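You operate a simulated robot arm through the tools that you are given. There is no shell and no other tool. Be economical: measure what you need, move in short steps, check, and stop when the job is done.

The job below is to be done with a simulated two-armed robot. You get a single attempt, and the scene is never put back.

Task
Take the lid off the white jar and lay it down on the wooden bench top.

It is judged by the outcome, as a careful person would: the job done as asked, and still so three seconds after it is handed in. It fails if anything else is knocked over, pushed out of place, dropped, spilled or broken. Lids that push on must go on centred and level and be pressed home; caps that screw on are set level and turned clockwise until they are tight.

Robot
Two 7-joint arms with two-finger grippers on one trunk, on a base that drives. Base frame: it is fixed to the floor where the robot stands at the start and does not move with it; the origin is under the middle of the robot, x ahead of it, y to its left, z up; the surface under the hand at the start is at about z = 820. Lengths are in mm, angles in rad, forces in N, time in s.
The left shoulder is at the start at [46, 175, 1203], the right one opposite. With the tool pointing down near the work surface each hand reaches from about 100 to 840 mm from the robot's upright axis, wherever it stands, measured 20 degrees to its own side. Payload 2.94 kg a hand.
Tool frame (each hand has its own): the origin (TCP) lies between the finger pads and is the grasp point; the fingertips stand 30 mm ahead of it; z points along the fingers, y is the line along which they close. Largest opening 138 mm; the body of the gripper starts 109 mm behind the TCP.
Orientation is that of the tool frame in the base frame, as a unit quaternion [w, x, y, z]. With the fingers straight down and closing along the base's y, the tool's x points along the base's -x, its y along +y and its z along -z.

Tools
- The arms move only by the tool drive_tool. It takes "left_steps", "right_steps" or both (then of equal length, played together; a hand with none holds still); each is a list that holds one entry, the list of rows, each a list of 7 numbers: the gripper command, from -1 (shut) to 1 (fully open), values between in proportion, then the shift along the tool's x, y, z in mm, then the turn, a rotation vector about the tool's x, y, z in degrees. In form: [[[jaw, x, y, z, ax, ay, az], ...]]. A call has 1 to 10 rows; each row is the pose to reach, as a shift and turn from the pose commanded when the call began, along the tool's axes at that moment. Each row takes 0.2 s and may step no farther than 50 mm and 0.15 rad from the row before; otherwise, or with a gripper value out of range, the whole call is refused. Where a pose cannot be reached the arm comes as near as it can. A force on the tool above 40 N (or 10 N above the force at the start of the call, whichever is more), or a blocked arm, ends the call early, and 0.2 s more pass. Each finger halts on what it meets, pressing with about 27 N; the grip force reading is that of the motor and also rises with nothing between the fingers. The clock runs only during rows and for 0.2 s after the last one: add rows that repeat a pose to give the fingers time. It gives the time, the measured TCP pose, the force on the tool (base axes), the opening and the grip force at its end, in the units of the frame above (readings bear some noise), with the torque about the TCP (base axes, N m) and any sound that the robot's microphone picked up.
- Cameras (640 x 400 px; columns grow to the right, rows downward): "scene" is now at [114.7, 6.7, 1693.8]; the picture's right is [0.12, -0.99, -0.00], its down [-0.72, -0.09, -0.68] and it looks along [0.68, 0.08, -0.73] (base axes); focal length 284 px, centre (320, 200). "left" rides on the left gripper at [71, -19, -146] in its tool frame; the picture's right is [0.26, 0.96, 0.00], its down [-0.85, 0.23, -0.48] and it looks along [-0.46, 0.12, 0.88] (tool axes); focal length 280 px, centre (320, 200). "right" rides on the right gripper at [71, 19, -146] in its tool frame; the picture's right is [-0.26, 0.97, 0.00], its down [-0.85, -0.23, -0.48] and it looks along [-0.46, -0.12, 0.88] (tool axes); focal length 280 px, centre (320, 200). There is no depth. A picture from a camera that has moved, and an enlarged one, comes with that camera's place and axes in the base frame and with its lens. The place of the scene camera against the robot may be out by one fixed shift of up to 18 mm in any direction.
- grab_frame(camera): a new picture of that camera. The clock stands still meanwhile.
- move_column(by): slides the trunk up (or, below 0, down) by that many mm; the arms and the scene camera ride with it, the base frame stays. It gives what a move gives, with no picture.
- base_move(legs): drives the robot by 1 to 6 legs, each [ahead, turn to the left] in mm and rad, along the robot's own axes; the way and the turn of a leg run together, so that a leg with both is an arc; at most 1500 mm and 3.142 rad a leg. The arms and the cameras ride along, it lands a little off, and it stops where it bumps. It gives what a move gives.
- head_to(pan, tilt): turns the head with the scene camera to pan (to the left, within 2.094 rad either way) and tilt (down, from -0.506 to 1.204), counted from straight ahead of the robot. It gives what a move gives.
- inspect(camera, box): a new picture of the part [left, top, right, bottom] of that camera's present view, enlarged. The clock stands still meanwhile.
- sign_off(): hands the job in; it is judged then, once.

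Go step by step. Nothing tells you exact positions but the pictures and the camera data: compare them with the known pose of the tool, close in by small moves and look again before you grip or let go. The budget is 120 turns and 92 pictures, counting those below and the enlarged ones. Unless the task says otherwise, let go and move clear before handing in, and close with one line.

The tools are called after "Call:" as a command line: name --argument value ..., lists and objects as JSON in quotes. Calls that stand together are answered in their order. drive_tool: Moves the arms, as the interface text tells. Its arguments: {"type":"object","properties":{"left_steps":{"type":"array","items":{"type":"array","items":{"type":"array","items":{"type":"number"}}}},"right_steps":{"type":"array","items":{"type":"array","items":{"type":"array","items":{"type":"number"}}}}},"required":[]} The other tools are called the same way: move_column (by) slides the trunk up or down; base_move (legs) drives the base; head_to (pan, tilt) turns the head that bears the scene camera; grab_frame (camera) takes a picture; inspect (camera, box) takes an enlarged picture of a part of a camera's view; sign_off () hands the job in.

At the start:

```text
time_s: 0.0
left_tool_pos: [657.2, 289.5, 1172.3]
left_orientation: [0.0, 0.0, 1.0, 0.001]
left_force: [0.9, 0.8, -0.2]
left_wrist_torque: [-0.02, 0.04, -0.01]
left_finger_gap: 138.3
left_finger_force: 0.1
right_tool_pos: [375.5, -213.8, 1131.7]
right_orientation: [0.0, 0.0, 1.0, 0.0]
right_force: [-0.3, 0.0, -0.9]
right_wrist_torque: [0.01, 0.01, -0.01]
right_finger_gap: 138.1
right_finger_force: 0.1
trunk travel left (down, up): [-375.0, 359.0]
robot x, y, heading: [0.3, 0.2, -0.006]
head pan, tilt: [0.117, 0.817]
```

scene: 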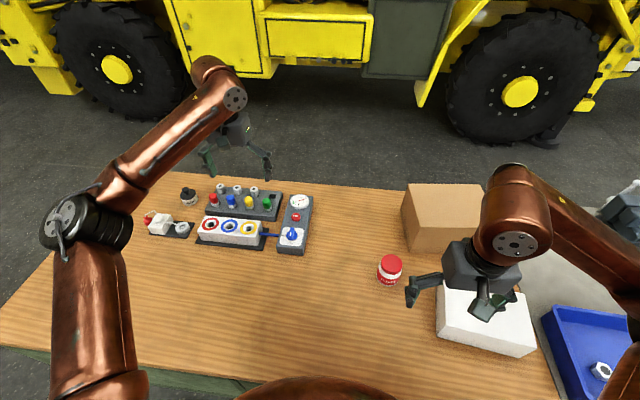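
right: 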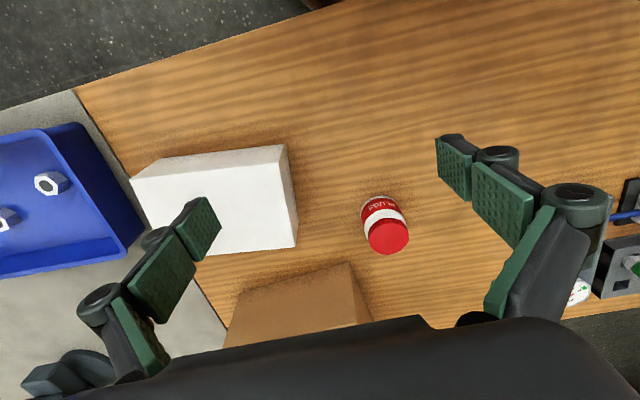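
left: 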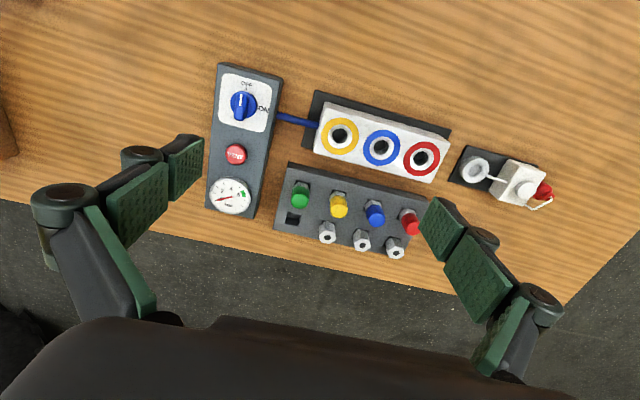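

I see a small red-lidded jar near (620, -160), between the white box and the brown carton. I'll look closer to confirm which jar it is and what kind of lid it has.

Call:
inspect --camera "scene" --box '[350, 240, 430, 290]'

Call:
inspect --camera "right" --box '[330, 175, 450, 265]'

Call:
inspect --camera "scene" --box '[130, 170, 330, 270]'

```text
8.00 times, centred on (390, 265) of scene
camera zoom: at [114.7, 6.7, 1693.8], right [0.12, -0.99, 0.0], down [-0.72, -0.09, -0.68], along [0.68, 0.08, -0.73], focal length 2275 px, centre (-240, -320)
```

zoom: 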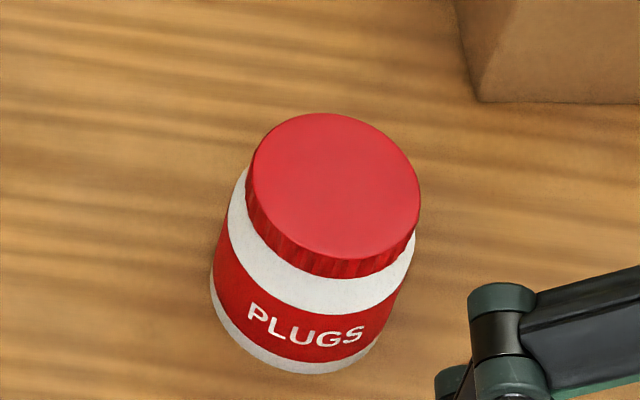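

```text
4.44 times, centred on (390, 220) of right
camera zoom: at [304.4, -195.3, 1278.0], right [0.26, 0.97, 0.0], down [0.85, -0.23, 0.48], along [0.46, -0.12, -0.88], focal length 1246 px, centre (9, 111)
```

zoom: 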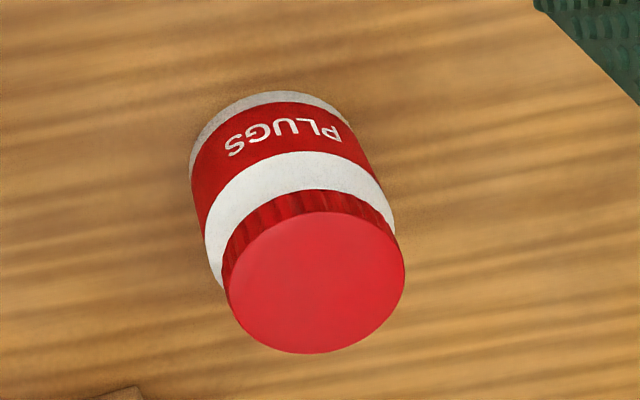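

```text
3.20 times, centred on (230, 220) of scene
camera zoom: at [114.7, 6.7, 1693.8], right [0.12, -0.99, 0.0], down [-0.72, -0.09, -0.68], along [0.68, 0.08, -0.73], focal length 910 px, centre (608, 136)
```

zoom: 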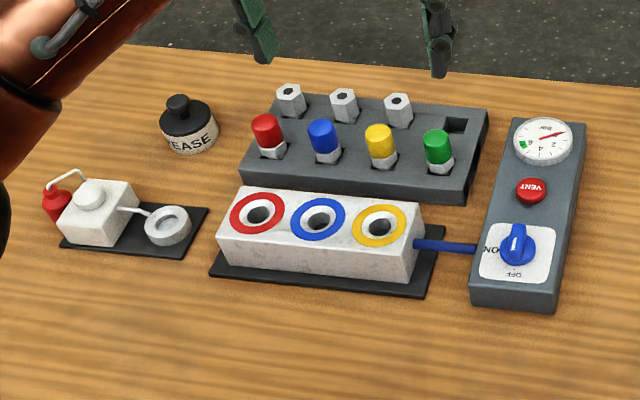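

The jar ("PLUGS") has a ribbed red lid, roughly at (592, -156) with its top near z = 910. I'll bring the right hand high above it for a better measurement.

Call:
drive_tool --right_steps '[[[1, -40, 10, 0, 0, 0, 0], [1, -80, 20, 0, 0, 0, 0], [1, -120, 30, 10, 0, 0, 0], [1, -160, 40, 30, 0, 0, 0], [1, -190, 50, 60, 0, 0, 0], [1, -190, 58, 80, 0, 0, 0], [1, -190, 58, 80, 0, 0, 0]]]'

Call:
grab_frame --camera "right"

Call:
grab_frame --camera "scene"

```text
time_s: 1.6
left_tool_pos: [657.1, 289.5, 1172.5]
left_orientation: [0.0, -0.001, 1.0, -0.001]
left_force: [0.9, 0.4, -0.5]
left_wrist_torque: [0.01, -0.01, -0.01]
left_finger_gap: 138.0
left_finger_force: 0.0
right_tool_pos: [563.0, -157.6, 1052.6]
right_orientation: [0.0, 0.0, 1.0, -0.001]
right_force: [0.1, -0.7, -0.3]
right_wrist_torque: [0.01, 0.02, 0.01]
right_finger_gap: 138.1
right_finger_force: 0.1
trunk travel left (down, up): [-375.0, 359.0]
robot x, y, heading: [2.1, -3.2, -0.002]
head pan, tilt: [0.117, 0.817]
```

```text
85 pictures are left
camera right: at [492.7, -137.4, 1199.4], right [0.26, 0.97, 0.0], down [0.85, -0.23, 0.48], along [0.46, -0.12, -0.88], focal length 280 px, centre (320, 200)
```

right: 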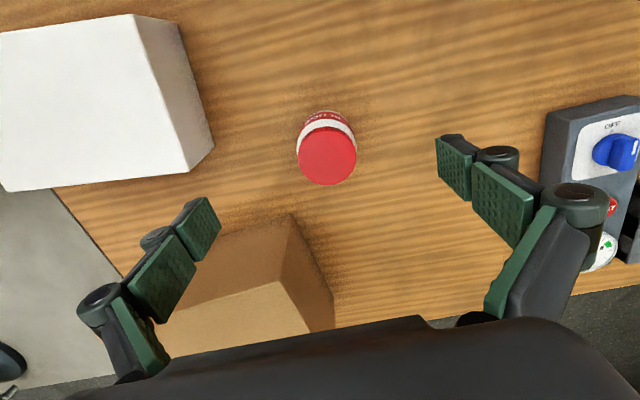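

```text
84 pictures are left
camera scene: at [115.0, 6.8, 1693.8], right [0.12, -0.99, 0.0], down [-0.72, -0.09, -0.68], along [0.68, 0.08, -0.73], focal length 284 px, centre (320, 200)
```

scene: 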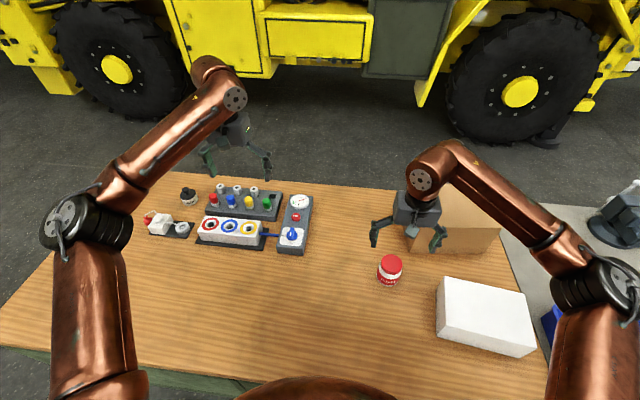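

Call:
inspect --camera "right" --box '[280, 100, 376, 160]'

Call:
inspect --camera "right" --box '[270, 90, 398, 190]'

```text
6.67 times, centred on (328, 130) of right
camera zoom: at [492.7, -137.4, 1199.4], right [0.26, 0.97, 0.0], down [0.85, -0.23, 0.48], along [0.46, -0.12, -0.88], focal length 1869 px, centre (267, 667)
```

zoom: 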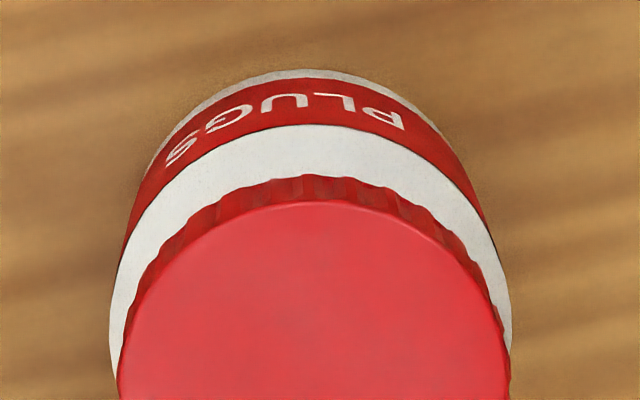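

```text
4.00 times, centred on (334, 140) of right
camera zoom: at [492.7, -137.4, 1199.4], right [0.26, 0.97, 0.0], down [0.85, -0.23, 0.48], along [0.46, -0.12, -0.88], focal length 1122 px, centre (264, 440)
```

zoom: 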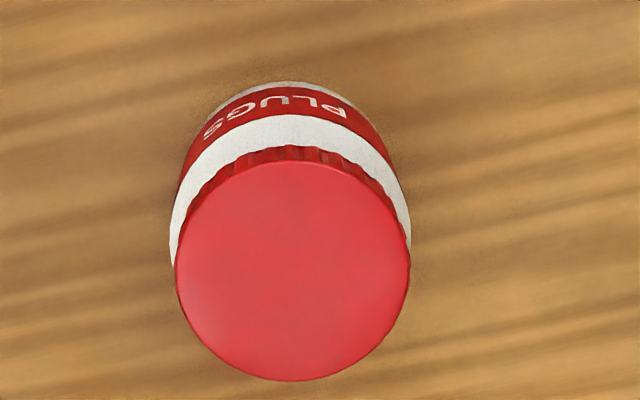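

The lid is ribbed like a screw cap; its top is at about (598, -156, 902), about 66 mm wide and 15 mm tall. I plan to steady the jar body with the left hand (coming nearly level from the left, camera side up) and turn the lid with the right. First I'll raise the right hand and yaw the left.

Call:
drive_tool --left_steps '[[[1, 10, -6, 0, 0, 0, -8.5], [1, 20, -12, 0, 0, 0, -17], [1, 30, -18, 0, 0, 0, -25.5], [1, 40, -24, 0, 0, 0, -34], [1, 50, -30, 0, 0, 0, -42.5], [1, 60, -36, 0, 0, 0, -51], [1, 70, -42, 0, 0, 0, -59.5], [1, 80, -48, 0, 0, 0, -68], [1, 90, -54, 0, 0, 0, -76.5], [1, 97, -60, 0, 0, 0, -85]]]' --right_steps '[[[1, 0, -10, -20, 0, 0, 0], [1, 0, -20, -40, 0, 0, 0], [1, 0, -30, -60, 0, 0, 0], [1, 0, -40, -80, 0, 0, 0], [1, 0, -50, -100, 0, 0, 0], [1, 0, -60, -100, 0, 0, 0], [1, 0, -70, -100, 0, 0, 0], [1, 0, -80, -100, 0, 0, 0], [1, 0, -90, -100, 0, 0, 0], [1, 0, -100, -100, 0, 0, 0]]]'

```text
time_s: 3.8
left_tool_pos: [560.0, 229.4, 1172.5]
left_orientation: [-0.001, -0.676, 0.737, -0.001]
left_force: [0.3, 0.0, 0.1]
left_wrist_torque: [0.01, -0.01, -0.01]
left_finger_gap: 138.0
left_finger_force: 0.1
right_tool_pos: [565.0, -257.3, 1151.9]
right_orientation: [0.001, 0.001, 1.0, 0.0]
right_force: [0.2, 0.4, -0.4]
right_wrist_torque: [0.0, 0.0, 0.01]
right_finger_gap: 138.0
right_finger_force: 0.1
trunk travel left (down, up): [-375.0, 359.0]
robot x, y, heading: [0.1, -3.5, -0.001]
head pan, tilt: [0.117, 0.817]
```

The yaw went well. Now I'll tilt the left hand 65° toward level.

Call:
drive_tool --left_steps '[[[1, 0, 0, 0, 0, 8.2, 0], [1, 0, 0, 0, 0, 16.4, 0], [1, 0, 0, 0, 0, 24.6, 0], [1, 0, 0, 0, 0, 32.8, 0], [1, 0, 0, 0, 0, 41, 0], [1, 0, 0, 0, 0, 49.2, 0], [1, 0, 0, 0, 0, 57.4, 0], [1, 0, 0, 0, 0, 65, 0], [1, 0, 0, 0, 0, 65, 0]]]'

Call:
grab_frame --camera "left"

Call:
grab_frame --camera "scene"

```text
time_s: 5.8
left_tool_pos: [560.0, 229.9, 1172.5]
left_orientation: [-0.396, -0.57, 0.621, -0.364]
left_force: [0.5, -0.6, 0.4]
left_wrist_torque: [0.03, -0.03, 0.0]
left_finger_gap: 138.1
left_finger_force: 0.0
right_tool_pos: [564.1, -255.9, 1152.7]
right_orientation: [0.0, 0.0, 1.0, 0.0]
right_force: [-0.6, -0.7, -0.1]
right_wrist_torque: [0.06, -0.01, 0.02]
right_finger_gap: 137.9
right_finger_force: 0.0
trunk travel left (down, up): [-375.0, 359.0]
robot x, y, heading: [2.1, 0.0, -0.001]
head pan, tilt: [0.117, 0.817]
```

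```text
81 pictures are left
camera left: at [587.6, 330.2, 1298.8], right [-0.97, -0.03, 0.24], down [-0.16, 0.81, -0.57], along [-0.18, -0.59, -0.79], focal length 280 px, centre (320, 200)
```

left: 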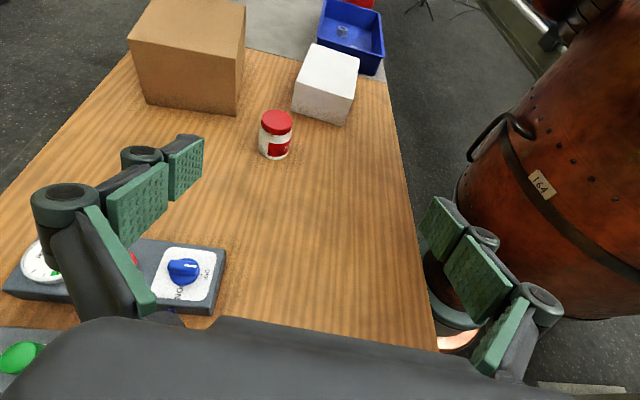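

```text
80 pictures are left
camera scene: at [114.4, 6.2, 1693.8], right [0.12, -0.99, 0.0], down [-0.72, -0.09, -0.69], along [0.68, 0.08, -0.73], focal length 284 px, centre (320, 200)
```

scene: 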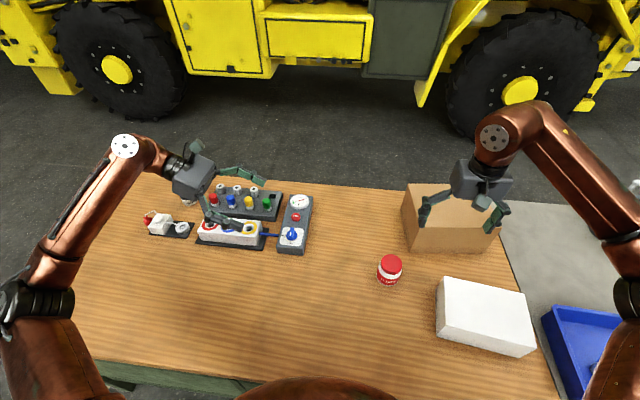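

The left hand takes the orientation well. I'll turn it 30° more so its forearm comes from the robot side, and bring it to a point 170 mm short of the jar, still high.

Call:
drive_tool --left_steps '[[[1, -8, 2, 41, 6.8, 0, -3.2], [1, -16, 4, 82, 13.6, 0, -6.35], [1, -24, 6, 122, 20.4, 0, -9.5], [1, -32, 8, 163, 27.2, 0, -12.7], [1, -41, 10, 204, 27.2, 0, -12.7], [1, -49, 12, 245, 27.2, 0, -12.7], [1, -57, 14, 285, 27.2, 0, -12.7], [1, -57, 14, 285, 27.2, 0, -12.7]]]'

Call:
grab_frame --camera "left"

Call:
grab_frame --camera "scene"

```text
time_s: 7.6
left_tool_pos: [526.3, -0.9, 998.6]
left_orientation: [0.289, 0.712, -0.451, 0.454]
left_force: [0.6, 0.2, -0.7]
left_wrist_torque: [-0.03, 0.03, -0.02]
left_finger_gap: 138.1
left_finger_force: 0.1
left hand out of reach, approached as far as the arm can: row 4
right_tool_pos: [564.8, -254.0, 1152.6]
right_orientation: [0.0, -0.001, 1.0, -0.001]
right_force: [-0.4, 0.8, 0.1]
right_wrist_torque: [-0.09, -0.01, -0.02]
right_finger_gap: 137.9
right_finger_force: 0.1
trunk travel left (down, up): [-375.0, 359.0]
robot x, y, heading: [-2.9, 1.3, 0.001]
head pan, tilt: [0.117, 0.817]
```

```text
79 pictures are left
camera left: at [499.8, 102.2, 1125.5], right [-0.83, -0.51, 0.24], down [-0.54, 0.62, -0.57], along [0.14, -0.6, -0.79], focal length 280 px, centre (320, 200)
```

left: 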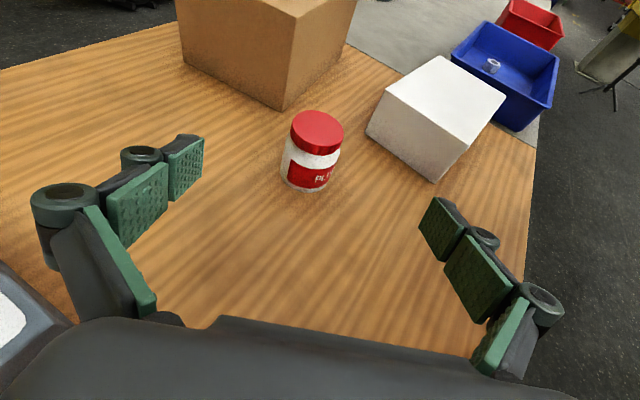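

```text
78 pictures are left
camera scene: at [114.7, 9.6, 1693.8], right [0.12, -0.99, 0.0], down [-0.72, -0.09, -0.68], along [0.68, 0.08, -0.73], focal length 284 px, centre (320, 200)
```

scene: 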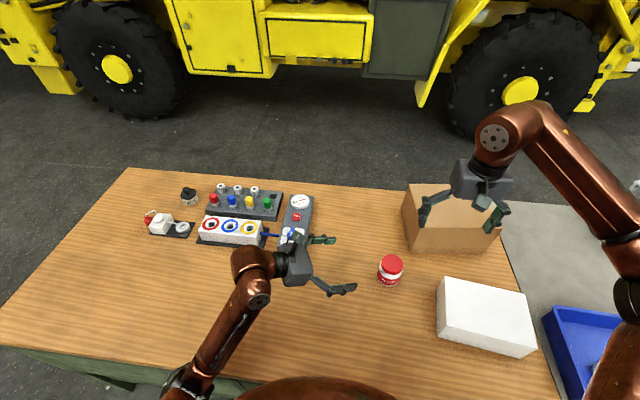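

The left view puts the jar at about (597, -155), agreeing with the right-hand measurement, and the carton and white box are well clear of the finger paths. I'll lower the left hand to 130 mm short of the jar along its approach line.

Call:
drive_tool --left_steps '[[[1, -16, 0, 22, 0, 0, 0], [1, -33, 0, 44, 0, 0, 0], [1, -49, 1, 66, 0, 0, 0], [1, -65, 1, 87, 0, 0, 0], [1, -65, 1, 87, 0, 0, 0]]]'

Call:
grab_frame --camera "left"

Call:
grab_frame --camera "scene"

```text
time_s: 8.8
left_tool_pos: [545.0, -48.2, 903.9]
left_orientation: [0.289, 0.711, -0.453, 0.453]
left_force: [0.3, 0.0, -0.5]
left_wrist_torque: [0.01, 0.0, -0.01]
left_finger_gap: 138.1
left_finger_force: 0.1
right_tool_pos: [563.9, -256.2, 1152.3]
right_orientation: [0.001, 0.0, 1.0, 0.0]
right_force: [0.0, 0.0, -0.7]
right_wrist_torque: [-0.02, 0.02, 0.01]
right_finger_gap: 137.8
right_finger_force: 0.1
trunk travel left (down, up): [-375.0, 359.0]
robot x, y, heading: [1.9, 0.6, -0.005]
head pan, tilt: [0.117, 0.817]
```

```text
77 pictures are left
camera left: at [518.8, 53.0, 1029.7], right [-0.83, -0.51, 0.24], down [-0.54, 0.62, -0.57], along [0.14, -0.6, -0.79], focal length 280 px, centre (320, 200)
```

left: 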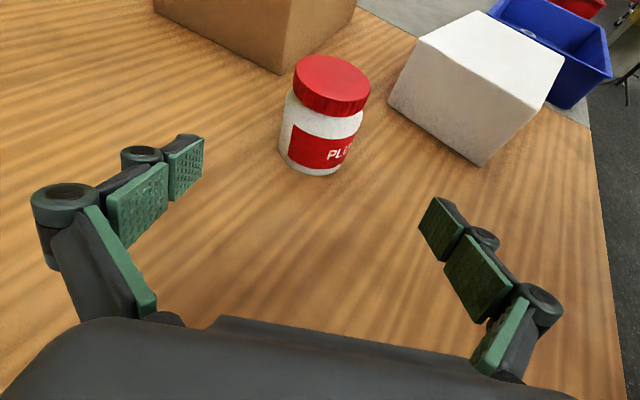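

```text
76 pictures are left
camera scene: at [114.5, 6.6, 1693.8], right [0.12, -0.99, 0.0], down [-0.72, -0.09, -0.68], along [0.68, 0.08, -0.73], focal length 284 px, centre (320, 200)
```

scene: 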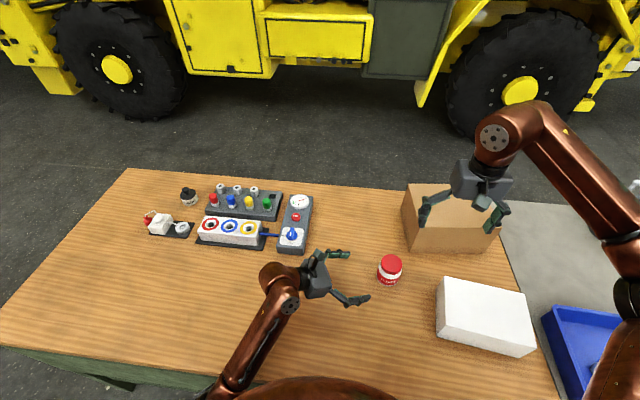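

The jar remains consistent at about (597, -157). I'll advance along the tool axis by 100 mm and check.

Call:
drive_tool --left_steps '[[[1, 0, 0, 25, 0, 0, 0], [1, 0, 0, 50, 0, 0, 0], [1, 0, 0, 75, 0, 0, 0], [1, 0, 0, 100, 0, 0, 0], [1, 0, 0, 100, 0, 0, 0]]]'

Call:
grab_frame --camera "left"

Call:
inspect --camera "scene" --box '[300, 220, 428, 300]'

```text
time_s: 10.0
left_tool_pos: [583.1, -132.9, 861.4]
left_orientation: [0.288, 0.712, -0.452, 0.454]
left_force: [1.0, 0.3, -0.5]
left_wrist_torque: [0.0, -0.02, 0.0]
left_finger_gap: 138.1
left_finger_force: 0.0
right_tool_pos: [565.5, -257.3, 1152.4]
right_orientation: [0.0, -0.001, 1.0, 0.0]
right_force: [-0.1, 0.1, -0.1]
right_wrist_torque: [-0.03, 0.01, -0.01]
right_finger_gap: 138.1
right_finger_force: 0.0
trunk travel left (down, up): [-375.0, 359.0]
robot x, y, heading: [0.1, 1.7, -0.001]
head pan, tilt: [0.117, 0.817]
```

```text
75 pictures are left
camera left: at [557.7, -30.7, 987.7], right [-0.83, -0.51, 0.24], down [-0.54, 0.62, -0.57], along [0.14, -0.6, -0.79], focal length 280 px, centre (320, 200)
```

left: 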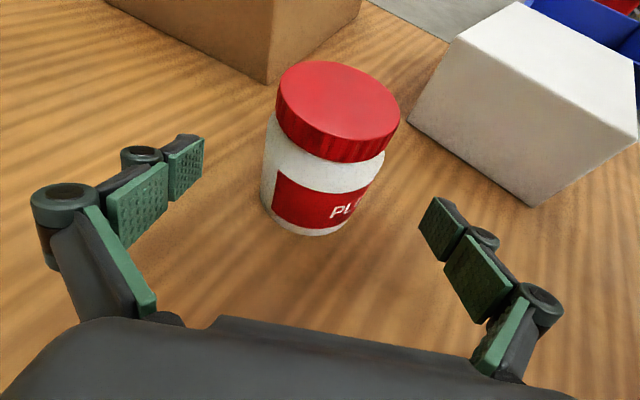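

```text
5.00 times, centred on (364, 260) of scene
camera zoom: at [114.4, 6.8, 1693.8], right [0.12, -0.99, 0.0], down [-0.72, -0.09, -0.69], along [0.68, 0.08, -0.73], focal length 1422 px, centre (100, -100)
```

zoom: 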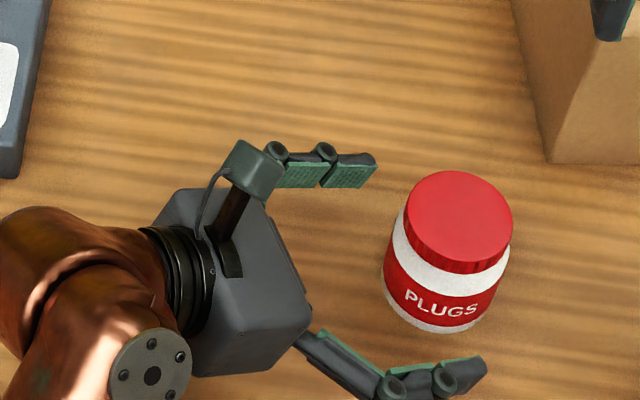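

The jar now sits at the fingertips, nicely between them. I'll advance the last 32 mm and look before closing.

Call:
drive_tool --left_steps '[[[1, 0, -1, 11, 0, 0, 0], [1, 0, -2, 22, 0, 0, 0], [1, 0, -2, 32, 0, 0, 0], [1, 0, -2, 32, 0, 0, 0]]]'

Call:
grab_frame --camera "left"

Call:
inspect --camera "scene" --box '[300, 220, 428, 300]'

```text
time_s: 11.0
left_tool_pos: [599.3, -158.9, 847.6]
left_orientation: [0.289, 0.711, -0.453, 0.453]
left_force: [-0.4, -0.5, 0.6]
left_wrist_torque: [0.0, -0.01, 0.01]
left_finger_gap: 137.9
left_finger_force: 0.0
right_tool_pos: [565.4, -256.0, 1152.7]
right_orientation: [0.001, -0.001, 1.0, 0.0]
right_force: [0.6, -0.1, -0.8]
right_wrist_torque: [-0.01, 0.0, 0.02]
right_finger_gap: 138.1
right_finger_force: 0.0
trunk travel left (down, up): [-375.0, 359.0]
robot x, y, heading: [-1.2, 1.0, -0.003]
head pan, tilt: [0.117, 0.817]
```

```text
73 pictures are left
camera left: at [572.4, -56.7, 974.3], right [-0.83, -0.51, 0.24], down [-0.54, 0.62, -0.57], along [0.14, -0.6, -0.79], focal length 280 px, centre (320, 200)
```

left: 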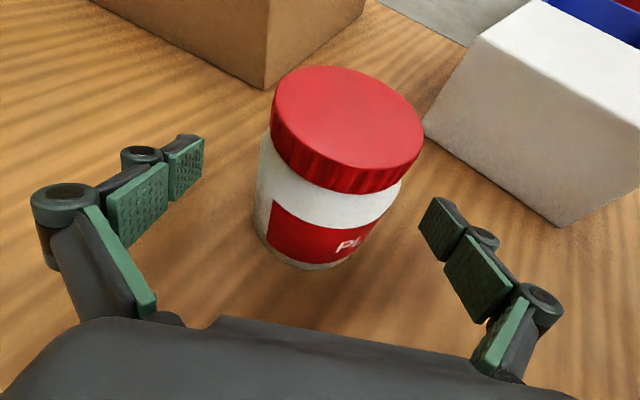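

```text
5.00 times, centred on (364, 260) of scene
camera zoom: at [114.5, 6.5, 1693.8], right [0.12, -0.99, 0.0], down [-0.72, -0.09, -0.68], along [0.68, 0.08, -0.73], focal length 1422 px, centre (100, -100)
```

zoom: 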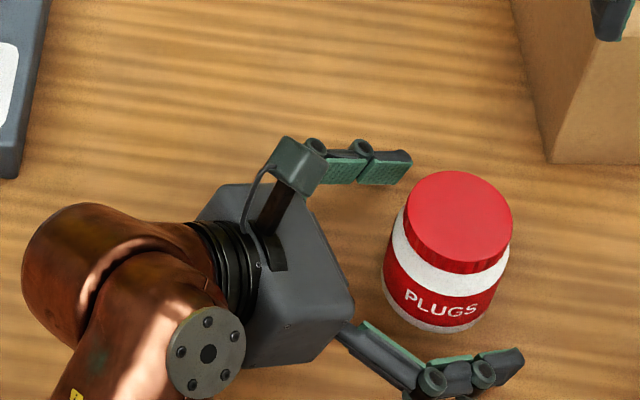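

The pads straddle the jar body at mid height with the lid above them. I'll close the left fingers.

Call:
drive_tool --left_steps '[[[-1, 0, 0, 0, 0, 0, 0], [-1, 0, 0, 0, 0, 0, 0], [-1, 0, 0, 0, 0, 0, 0], [-1, 0, 0, 0, 0, 0, 0], [-1, 0, 0, 0, 0, 0, 0], [-1, 0, 0, 0, 0, 0, 0]]]'

Call:
grab_frame --camera "left"

Call:
inspect --camera "scene" --box '[300, 220, 428, 300]'

Call:
grab_frame --camera "right"

```text
time_s: 12.4
left_tool_pos: [598.6, -160.0, 848.8]
left_orientation: [0.289, 0.711, -0.453, 0.453]
left_force: [-0.4, -0.2, 0.7]
left_wrist_torque: [0.03, 0.0, -0.01]
left_finger_gap: 69.9
left_finger_force: 27.1
right_tool_pos: [565.3, -255.9, 1152.3]
right_orientation: [0.0, 0.0, 1.0, -0.001]
right_force: [-0.7, -0.8, -0.4]
right_wrist_torque: [0.02, 0.0, 0.0]
right_finger_gap: 137.9
right_finger_force: 0.1
trunk travel left (down, up): [-375.0, 359.0]
robot x, y, heading: [-0.0, -1.4, 0.001]
head pan, tilt: [0.117, 0.817]
```

```text
71 pictures are left
camera left: at [572.2, -56.9, 974.7], right [-0.83, -0.51, 0.24], down [-0.54, 0.62, -0.57], along [0.14, -0.6, -0.79], focal length 280 px, centre (320, 200)
```

left: 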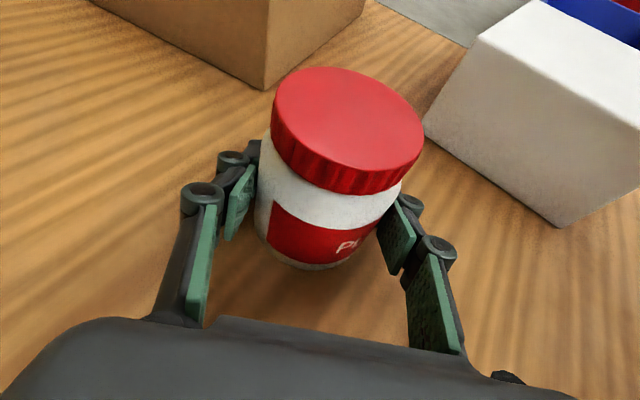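

```text
5.00 times, centred on (364, 260) of scene
camera zoom: at [114.5, 6.3, 1693.8], right [0.12, -0.99, 0.0], down [-0.72, -0.09, -0.69], along [0.68, 0.08, -0.73], focal length 1422 px, centre (100, -100)
```

zoom: 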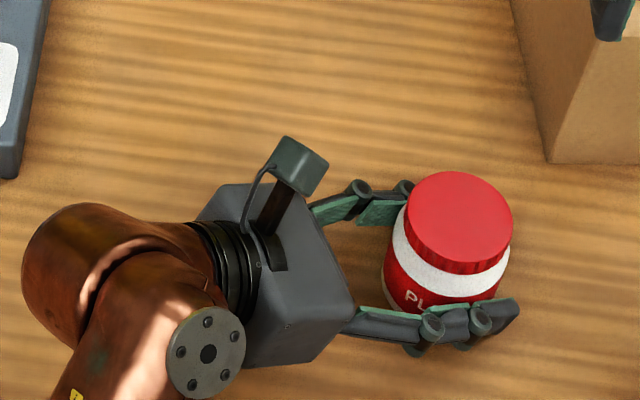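

```text
69 pictures are left
camera right: at [493.6, -237.6, 1297.7], right [0.26, 0.97, 0.0], down [0.85, -0.23, 0.48], along [0.46, -0.12, -0.88], focal length 280 px, centre (320, 200)
```

right: 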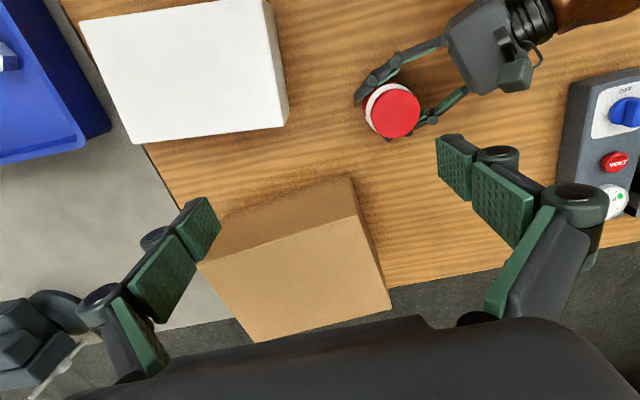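

The left hand holds the jar (70 mm gap, jar unmoved). Now I'll bring the right hand above the lid at about (597, -158), yawed 60° clockwise so there is a long counter-clockwise stroke.

Call:
drive_tool --left_steps '[[[-1, 0, 0, 0, 0, 0, 0], [-1, 0, 0, 0, 0, 0, 0], [-1, 0, 0, 0, 0, 0, 0], [-1, 0, 0, 0, 0, 0, 0], [-1, 0, 0, 0, 0, 0, 0], [-1, 0, 0, 0, 0, 0, 0], [-1, 0, 0, 0, 0, 0, 0], [-1, 0, 0, 0, 0, 0, 0], [-1, 0, 0, 0, 0, 0, 0]]]' --right_steps '[[[0.45, -4, 14, 10, 0, 0, 8.5], [0.45, -8, 28, 20, 0, 0, 17], [0.45, -12, 42, 30, 0, 0, 25.5], [0.45, -18, 56, 40, 0, 0, 34], [0.45, -24, 70, 50, 0, 0, 42.5], [0.45, -28, 84, 60, 0, 0, 51], [0.45, -32, 98, 70, 0, 0, 59.5], [0.45, -32, 98, 112, 0, 0, 60], [0.45, -32, 98, 112, 0, 0, 60]]]'

Call:
grab_frame --camera "right"

Call:
grab_frame --camera "scene"

Call:
grab_frame --camera "left"

```text
time_s: 14.4
left_tool_pos: [598.8, -158.4, 848.5]
left_orientation: [0.289, 0.711, -0.453, 0.453]
left_force: [0.2, 0.8, 2.6]
left_wrist_torque: [0.06, 0.0, 0.01]
left_finger_gap: 69.6
left_finger_force: 27.0
right_tool_pos: [596.3, -156.3, 1041.3]
right_orientation: [0.0, 0.499, 0.866, -0.001]
right_force: [0.6, 0.5, -0.8]
right_wrist_torque: [0.0, -0.04, 0.01]
right_finger_gap: 100.0
right_finger_force: 0.2
trunk travel left (down, up): [-375.0, 359.0]
robot x, y, heading: [4.3, -0.2, 0.002]
head pan, tilt: [0.117, 0.817]
```

```text
68 pictures are left
camera right: at [577.7, -85.7, 1186.6], right [0.97, 0.26, 0.0], down [0.22, -0.85, 0.48], along [0.12, -0.46, -0.88], focal length 280 px, centre (320, 200)
```

right: 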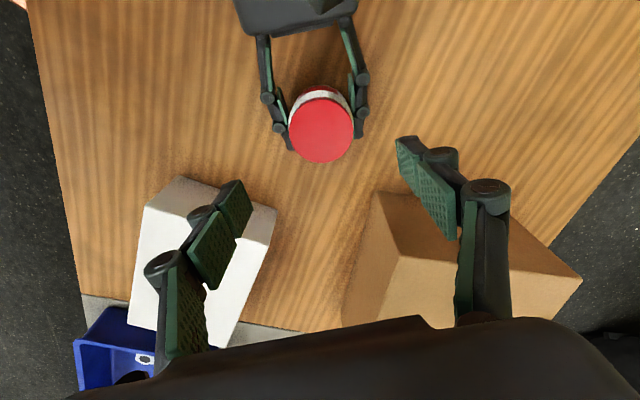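

```text
67 pictures are left
camera scene: at [114.3, 6.9, 1693.8], right [0.12, -0.99, 0.0], down [-0.72, -0.09, -0.69], along [0.68, 0.08, -0.73], focal length 284 px, centre (320, 200)
```

scene: 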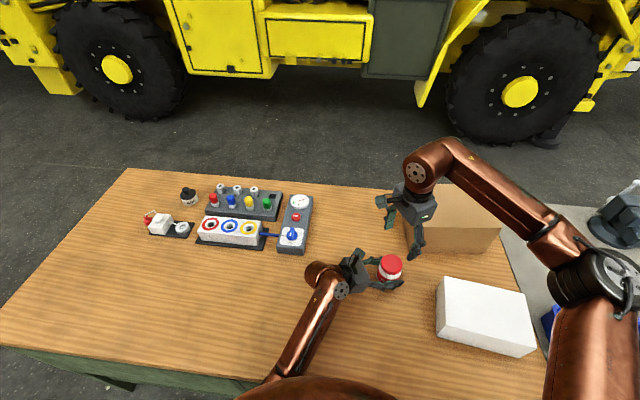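

```text
66 pictures are left
camera left: at [572.1, -56.6, 974.6], right [-0.83, -0.51, 0.24], down [-0.54, 0.62, -0.57], along [0.14, -0.6, -0.79], focal length 280 px, centre (320, 200)
```

left: 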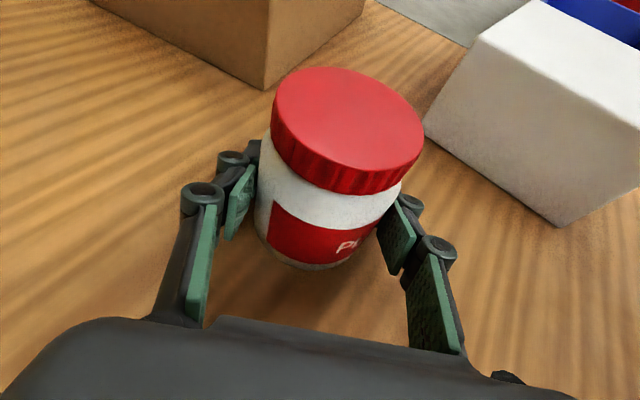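

The right hand is centred over the lid, whose top is at about z = 903 and lower rim near 890. I'll lower to TCP z ≈ 945 and check alignment.

Call:
drive_tool --right_steps '[[[0.45, 0, 0, 25, 0, 0, 0], [0.45, 0, 0, 50, 0, 0, 0], [0.45, 0, 0, 75, 0, 0, 0], [0.45, 0, 0, 96, 0, 0, 0], [0.45, 0, 0, 96, 0, 0, 0]]]'

Call:
grab_frame --camera "right"

Call:
inspect --camera "scene" --box '[330, 200, 458, 300]'

Call:
grab_frame --camera "left"

```text
time_s: 15.6
left_tool_pos: [598.2, -157.1, 848.5]
left_orientation: [0.289, 0.711, -0.453, 0.453]
left_force: [0.9, -0.6, 2.5]
left_wrist_torque: [0.0, -0.01, 0.01]
left_finger_gap: 69.8
left_finger_force: 27.1
right_tool_pos: [597.1, -160.1, 943.7]
right_orientation: [0.0, 0.5, 0.866, -0.001]
right_force: [0.0, -0.5, 0.4]
right_wrist_torque: [0.0, -0.01, -0.04]
right_finger_gap: 100.1
right_finger_force: 0.0
trunk travel left (down, up): [-375.0, 359.0]
robot x, y, heading: [5.6, 0.1, 0.003]
head pan, tilt: [0.117, 0.817]
```

```text
65 pictures are left
camera right: at [579.3, -89.0, 1089.9], right [0.97, 0.26, 0.0], down [0.22, -0.85, 0.48], along [0.12, -0.46, -0.88], focal length 280 px, centre (320, 200)
```

right: 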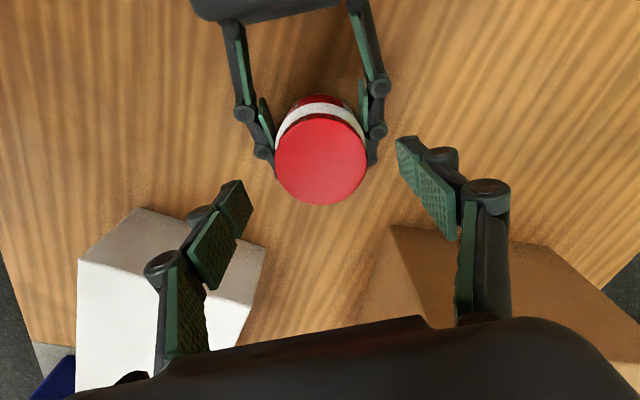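

```text
4.00 times, centred on (394, 250) of scene
camera zoom: at [114.5, 6.4, 1693.8], right [0.12, -0.99, 0.0], down [-0.72, -0.09, -0.69], along [0.68, 0.08, -0.73], focal length 1138 px, centre (24, 0)
```

zoom: 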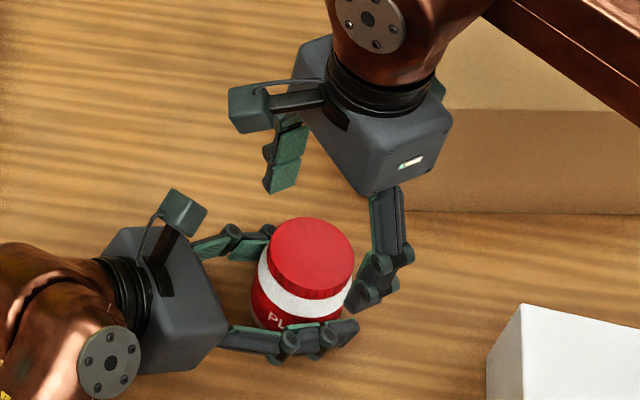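

```text
63 pictures are left
camera left: at [572.3, -56.9, 974.6], right [-0.83, -0.51, 0.24], down [-0.54, 0.62, -0.57], along [0.14, -0.6, -0.79], focal length 280 px, centre (320, 200)
```

left: 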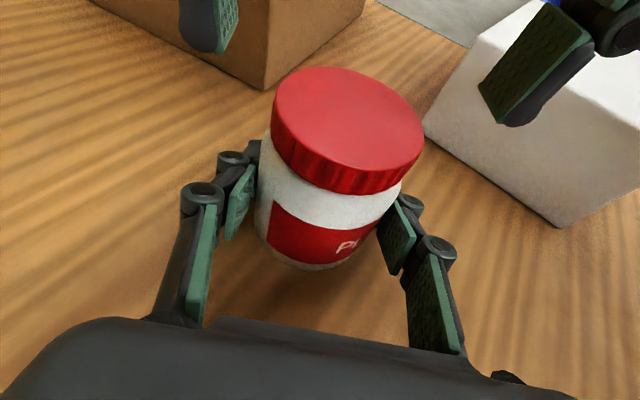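

Alignment is within a few mm; the lid lies about 3 mm toward tool +x and +y. I'll correct that and lower until the fingertips are just above the lid's lower rim.

Call:
drive_tool --right_steps '[[[0.45, 3, 2.5, 8, 0, 0, 0], [0.45, 3, 2.5, 16, 0, 0, 0], [0.45, 3, 2.5, 23, 0, 0, 0], [0.45, 3, 2.5, 23, 0, 0, 0]]]'

Call:
grab_frame --camera "right"

Call:
grab_frame --camera "left"

```text
time_s: 16.6
left_tool_pos: [597.4, -158.8, 847.9]
left_orientation: [0.29, 0.711, -0.453, 0.453]
left_force: [1.0, 0.2, 1.8]
left_wrist_torque: [0.0, -0.01, -0.01]
left_finger_gap: 70.0
left_finger_force: 26.5
right_tool_pos: [599.2, -156.1, 921.9]
right_orientation: [0.0, 0.5, 0.866, 0.0]
right_force: [-0.2, 0.0, -0.4]
right_wrist_torque: [0.01, -0.01, -0.03]
right_finger_gap: 99.8
right_finger_force: 0.0
trunk travel left (down, up): [-375.0, 359.0]
robot x, y, heading: [3.0, -2.8, -0.0]
head pan, tilt: [0.117, 0.817]
```

```text
62 pictures are left
camera right: at [579.8, -84.8, 1066.8], right [0.97, 0.26, 0.0], down [0.23, -0.85, 0.48], along [0.12, -0.46, -0.88], focal length 280 px, centre (320, 200)
```

right: 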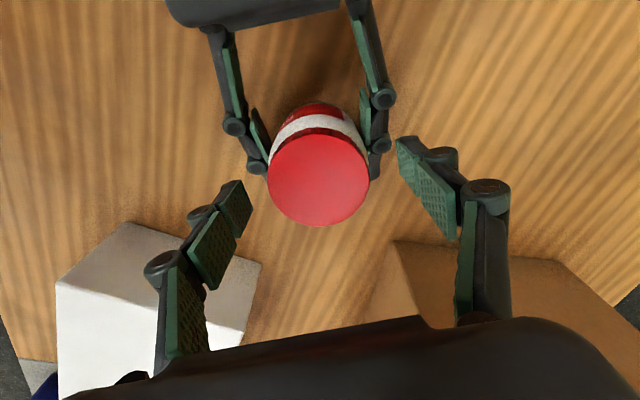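

```text
61 pictures are left
camera left: at [572.2, -56.9, 974.6], right [-0.83, -0.51, 0.24], down [-0.54, 0.62, -0.57], along [0.14, -0.6, -0.79], focal length 280 px, centre (320, 200)
```

left: 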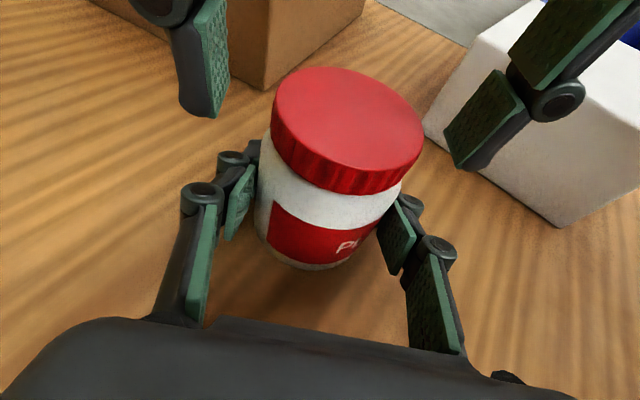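

The fingertips are now beside the lid, centred on it, just above its lower rim. I'll close the right fingers.

Call:
drive_tool --right_steps '[[[-1, 0, 0, 0, 0, 0, 0], [-1, 0, 0, 0, 0, 0, 0], [-1, 0, 0, 0, 0, 0, 0], [-1, 0, 0, 0, 0, 0, 0], [-1, 0, 0, 0, 0, 0, 0]]]'

Call:
grab_frame --camera "left"

```text
time_s: 17.8
left_tool_pos: [598.4, -158.7, 847.9]
left_orientation: [0.288, 0.712, -0.452, 0.454]
left_force: [11.2, 1.6, -0.1]
left_wrist_torque: [-0.13, 0.26, -0.01]
left_finger_gap: 69.5
left_finger_force: 26.9
right_tool_pos: [597.3, -155.2, 921.5]
right_orientation: [-0.001, 0.5, 0.866, 0.0]
right_force: [-10.7, -3.7, 4.4]
right_wrist_torque: [-0.13, 0.39, -0.04]
right_finger_gap: 62.9
right_finger_force: 27.0
trunk travel left (down, up): [-375.0, 359.0]
robot x, y, heading: [0.9, -1.8, -0.003]
head pan, tilt: [0.117, 0.817]
```

```text
60 pictures are left
camera left: at [572.4, -56.4, 974.7], right [-0.83, -0.51, 0.24], down [-0.54, 0.62, -0.57], along [0.14, -0.6, -0.79], focal length 280 px, centre (320, 200)
```

left: 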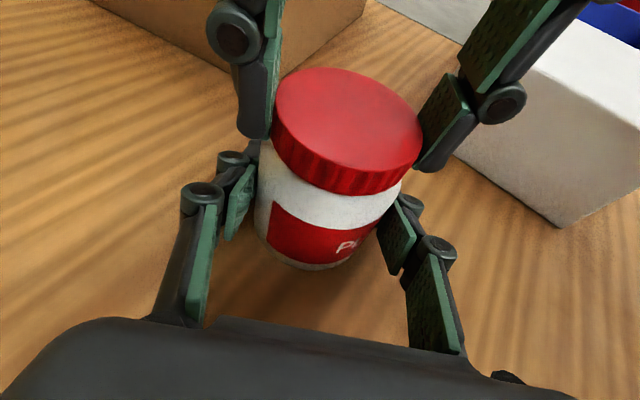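

Both hands grip; there is a mild sideways load that I'll relieve by about 1 mm, then turn the lid counter-clockwise 24° as a test.

Call:
drive_tool --right_steps '[[[-1, 0, -1, 0, 0, 0, 0], [-1, 0, -1, 0, 0, 0, -6], [-1, 0, -1, 0, 0, 0, -12], [-1, 0, -1, 0, 0, 0, -18], [-1, 0, -1, 0, 0, 0, -24], [-1, 0, -1, 0, 0, 0, -24]]]'

Call:
grab_frame --camera "left"

```text
time_s: 19.2
left_tool_pos: [599.9, -157.6, 847.1]
left_orientation: [0.289, 0.711, -0.452, 0.454]
left_force: [11.0, 10.4, 0.1]
left_wrist_torque: [-0.25, 0.12, -0.01]
left_finger_gap: 70.1
left_finger_force: 26.7
right_tool_pos: [597.1, -155.1, 922.2]
right_orientation: [-0.001, 0.309, 0.951, -0.001]
right_force: [-8.0, -10.7, 5.2]
right_wrist_torque: [-0.39, 0.25, -0.07]
right_finger_gap: 62.7
right_finger_force: 26.2
trunk travel left (down, up): [-375.0, 359.0]
robot x, y, heading: [1.1, -3.6, 0.003]
head pan, tilt: [0.117, 0.817]
```

```text
59 pictures are left
camera left: at [572.3, -56.3, 974.7], right [-0.83, -0.51, 0.24], down [-0.54, 0.62, -0.57], along [0.14, -0.6, -0.79], focal length 280 px, centre (320, 200)
```

left: 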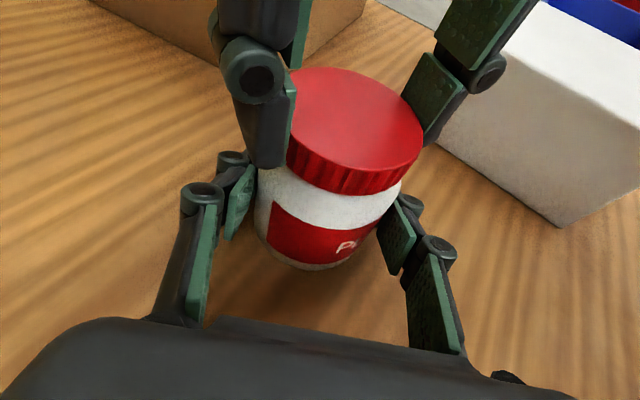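

The lid turns easily (low twist torque) and the jar stays still. I'll relieve the side load further and continue turning 68°.

Call:
drive_tool --right_steps '[[[-1, 0, -2, 0, 0, 0, 0], [-1, 0, -2, 0, 0, 0, -8.5], [-1, 0, -2, 0, 0, 0, -17], [-1, 0, -2, 0, 0, 0, -25.5], [-1, 0, -2, -0.5, 0, 0, -34], [-1, 0, -2, -0.5, 0, 0, -42.5], [-1, 0, -2, -1, 0, 0, -51], [-1, 0, -2, -1, 0, 0, -59.5], [-1, 0, -2, -1, 0, 0, -68], [-1, 0, -2, -1, 0, 0, -68]]]'

Call:
grab_frame --camera "left"

```text
time_s: 21.4
left_tool_pos: [597.5, -158.6, 848.8]
left_orientation: [0.289, 0.711, -0.453, 0.453]
left_force: [-6.5, 15.0, 5.3]
left_wrist_torque: [-0.28, -0.1, 0.04]
left_finger_gap: 69.7
left_finger_force: 27.4
right_tool_pos: [594.5, -157.6, 922.8]
right_orientation: [0.0, -0.275, 0.961, -0.001]
right_force: [7.3, -17.6, 4.2]
right_wrist_torque: [-0.81, -0.28, -0.04]
right_finger_gap: 62.6
right_finger_force: 26.8
trunk travel left (down, up): [-375.0, 359.0]
robot x, y, heading: [0.1, -0.9, -0.0]
head pan, tilt: [0.117, 0.817]
```

```text
58 pictures are left
camera left: at [571.8, -56.9, 974.9], right [-0.83, -0.51, 0.24], down [-0.54, 0.62, -0.57], along [0.14, -0.6, -0.79], focal length 280 px, centre (320, 200)
```

left: 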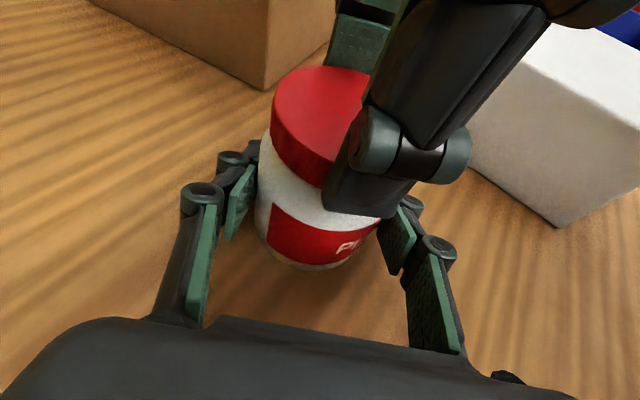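

The lid has turned about 92° with the jar still. I'll re-centre by about 2.5 mm to relieve the side load and continue another 60°, then probe with a slight lift.

Call:
drive_tool --right_steps '[[[-1, -1.3, -2.5, 0, 0, 0, 0], [-1, -1.3, -2.5, 0, 0, 0, -8.5], [-1, -1.3, -2.5, 0, 0, 0, -17], [-1, -1.3, -2.5, 0, 0, 0, -25.5], [-1, -1.3, -2.5, -0.5, 0, 0, -34], [-1, -1.3, -2.5, -0.5, 0, 0, -42.5], [-1, -1.3, -2.5, -0.5, 0, 0, -51], [-1, -1.3, -2.5, -0.5, 0, 0, -59], [-1, -1.3, -2.5, -0.5, 0, 0, -59]]]'

Call:
grab_frame --camera "left"

```text
time_s: 23.0
left_tool_pos: [593.0, -159.9, 846.3]
left_orientation: [0.29, 0.708, -0.462, 0.449]
left_force: [-4.8, 5.0, 6.3]
left_wrist_torque: [0.61, -0.51, 0.16]
left_finger_gap: 70.3
left_finger_force: 27.0
right_tool_pos: [566.9, -119.8, 930.3]
right_orientation: [0.075, -0.515, 0.847, -0.105]
right_force: [4.8, -1.4, 5.6]
right_wrist_torque: [-0.27, 0.46, -0.17]
right_finger_gap: 61.9
right_finger_force: 27.2
right hand out of reach, approached as far as the arm can: row 3, 4, 5, 6, 7
trunk travel left (down, up): [-375.0, 359.0]
robot x, y, heading: [-2.2, -5.0, 0.002]
head pan, tilt: [0.117, 0.817]
stopped in row 7 (right hand): the force on the tool passed its limit at 106 N (the readings are from after the stop); the commanded pose is now the measured one
```

```text
57 pictures are left
camera left: at [569.5, -58.1, 973.8], right [-0.84, -0.5, 0.23], down [-0.53, 0.63, -0.56], along [0.13, -0.6, -0.79], focal length 280 px, centre (320, 200)
```

left: 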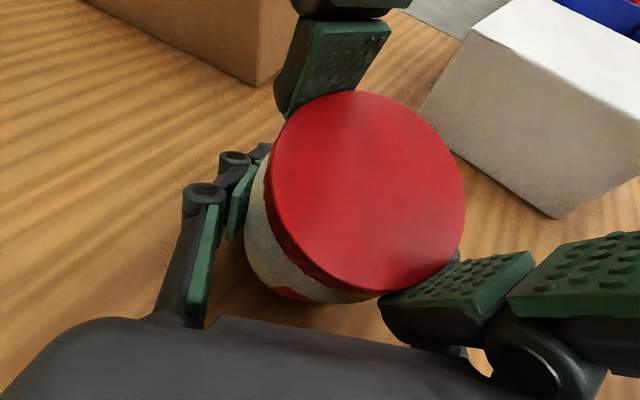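

The right wrist reached its limit and the hand wandered, apparently tilting the jar. I'll stop and look from all cameras.

Call:
inspect --camera "scene" --box '[330, 200, 458, 300]'

Call:
grab_frame --camera "right"

Call:
inspect --camera "left" --box '[200, 80, 520, 320]'

```text
4.00 times, centred on (394, 250) of scene
camera zoom: at [116.2, 9.4, 1693.7], right [0.12, -0.99, 0.0], down [-0.72, -0.09, -0.68], along [0.68, 0.08, -0.73], focal length 1138 px, centre (24, 0)
```

zoom: 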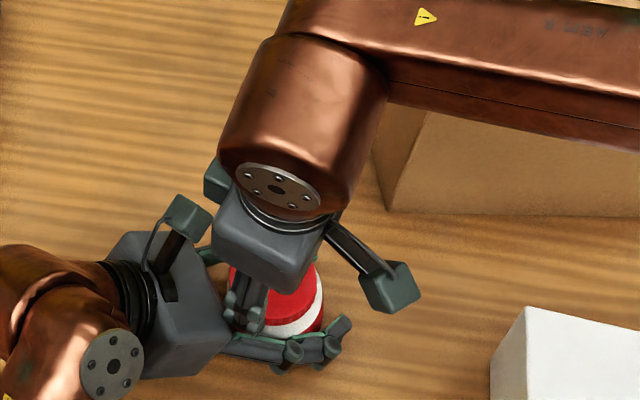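

```text
55 pictures are left
camera right: at [483.2, -159.4, 1064.4], right [-0.71, 0.66, -0.24], down [0.47, 0.7, 0.53], along [0.52, 0.26, -0.81], focal length 280 px, centre (320, 200)
```

right: 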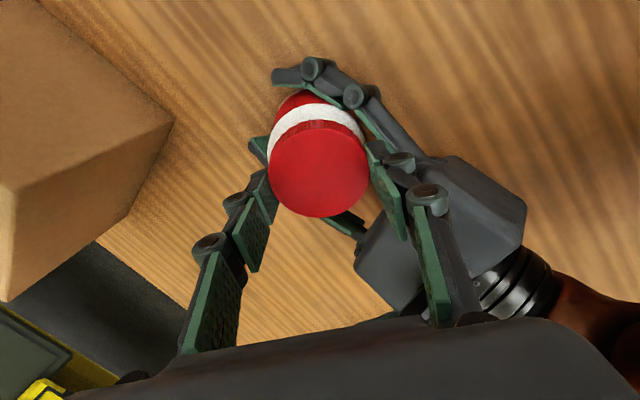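

```text
1.67 times, centred on (360, 200) of left
camera zoom: at [569.5, -58.1, 973.8], right [-0.84, -0.5, 0.23], down [-0.53, 0.63, -0.56], along [0.13, -0.6, -0.79], focal length 467 px, centre (253, 200)
```

zoom: 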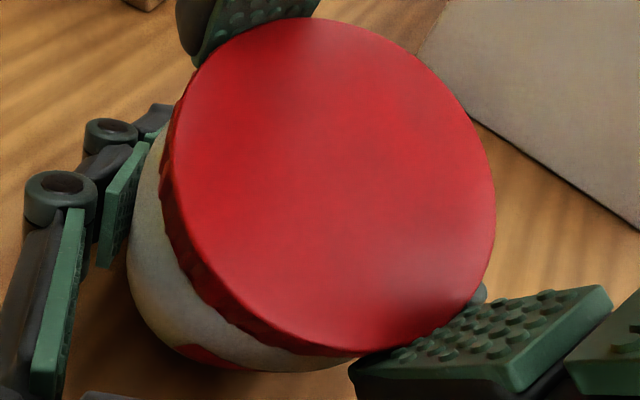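

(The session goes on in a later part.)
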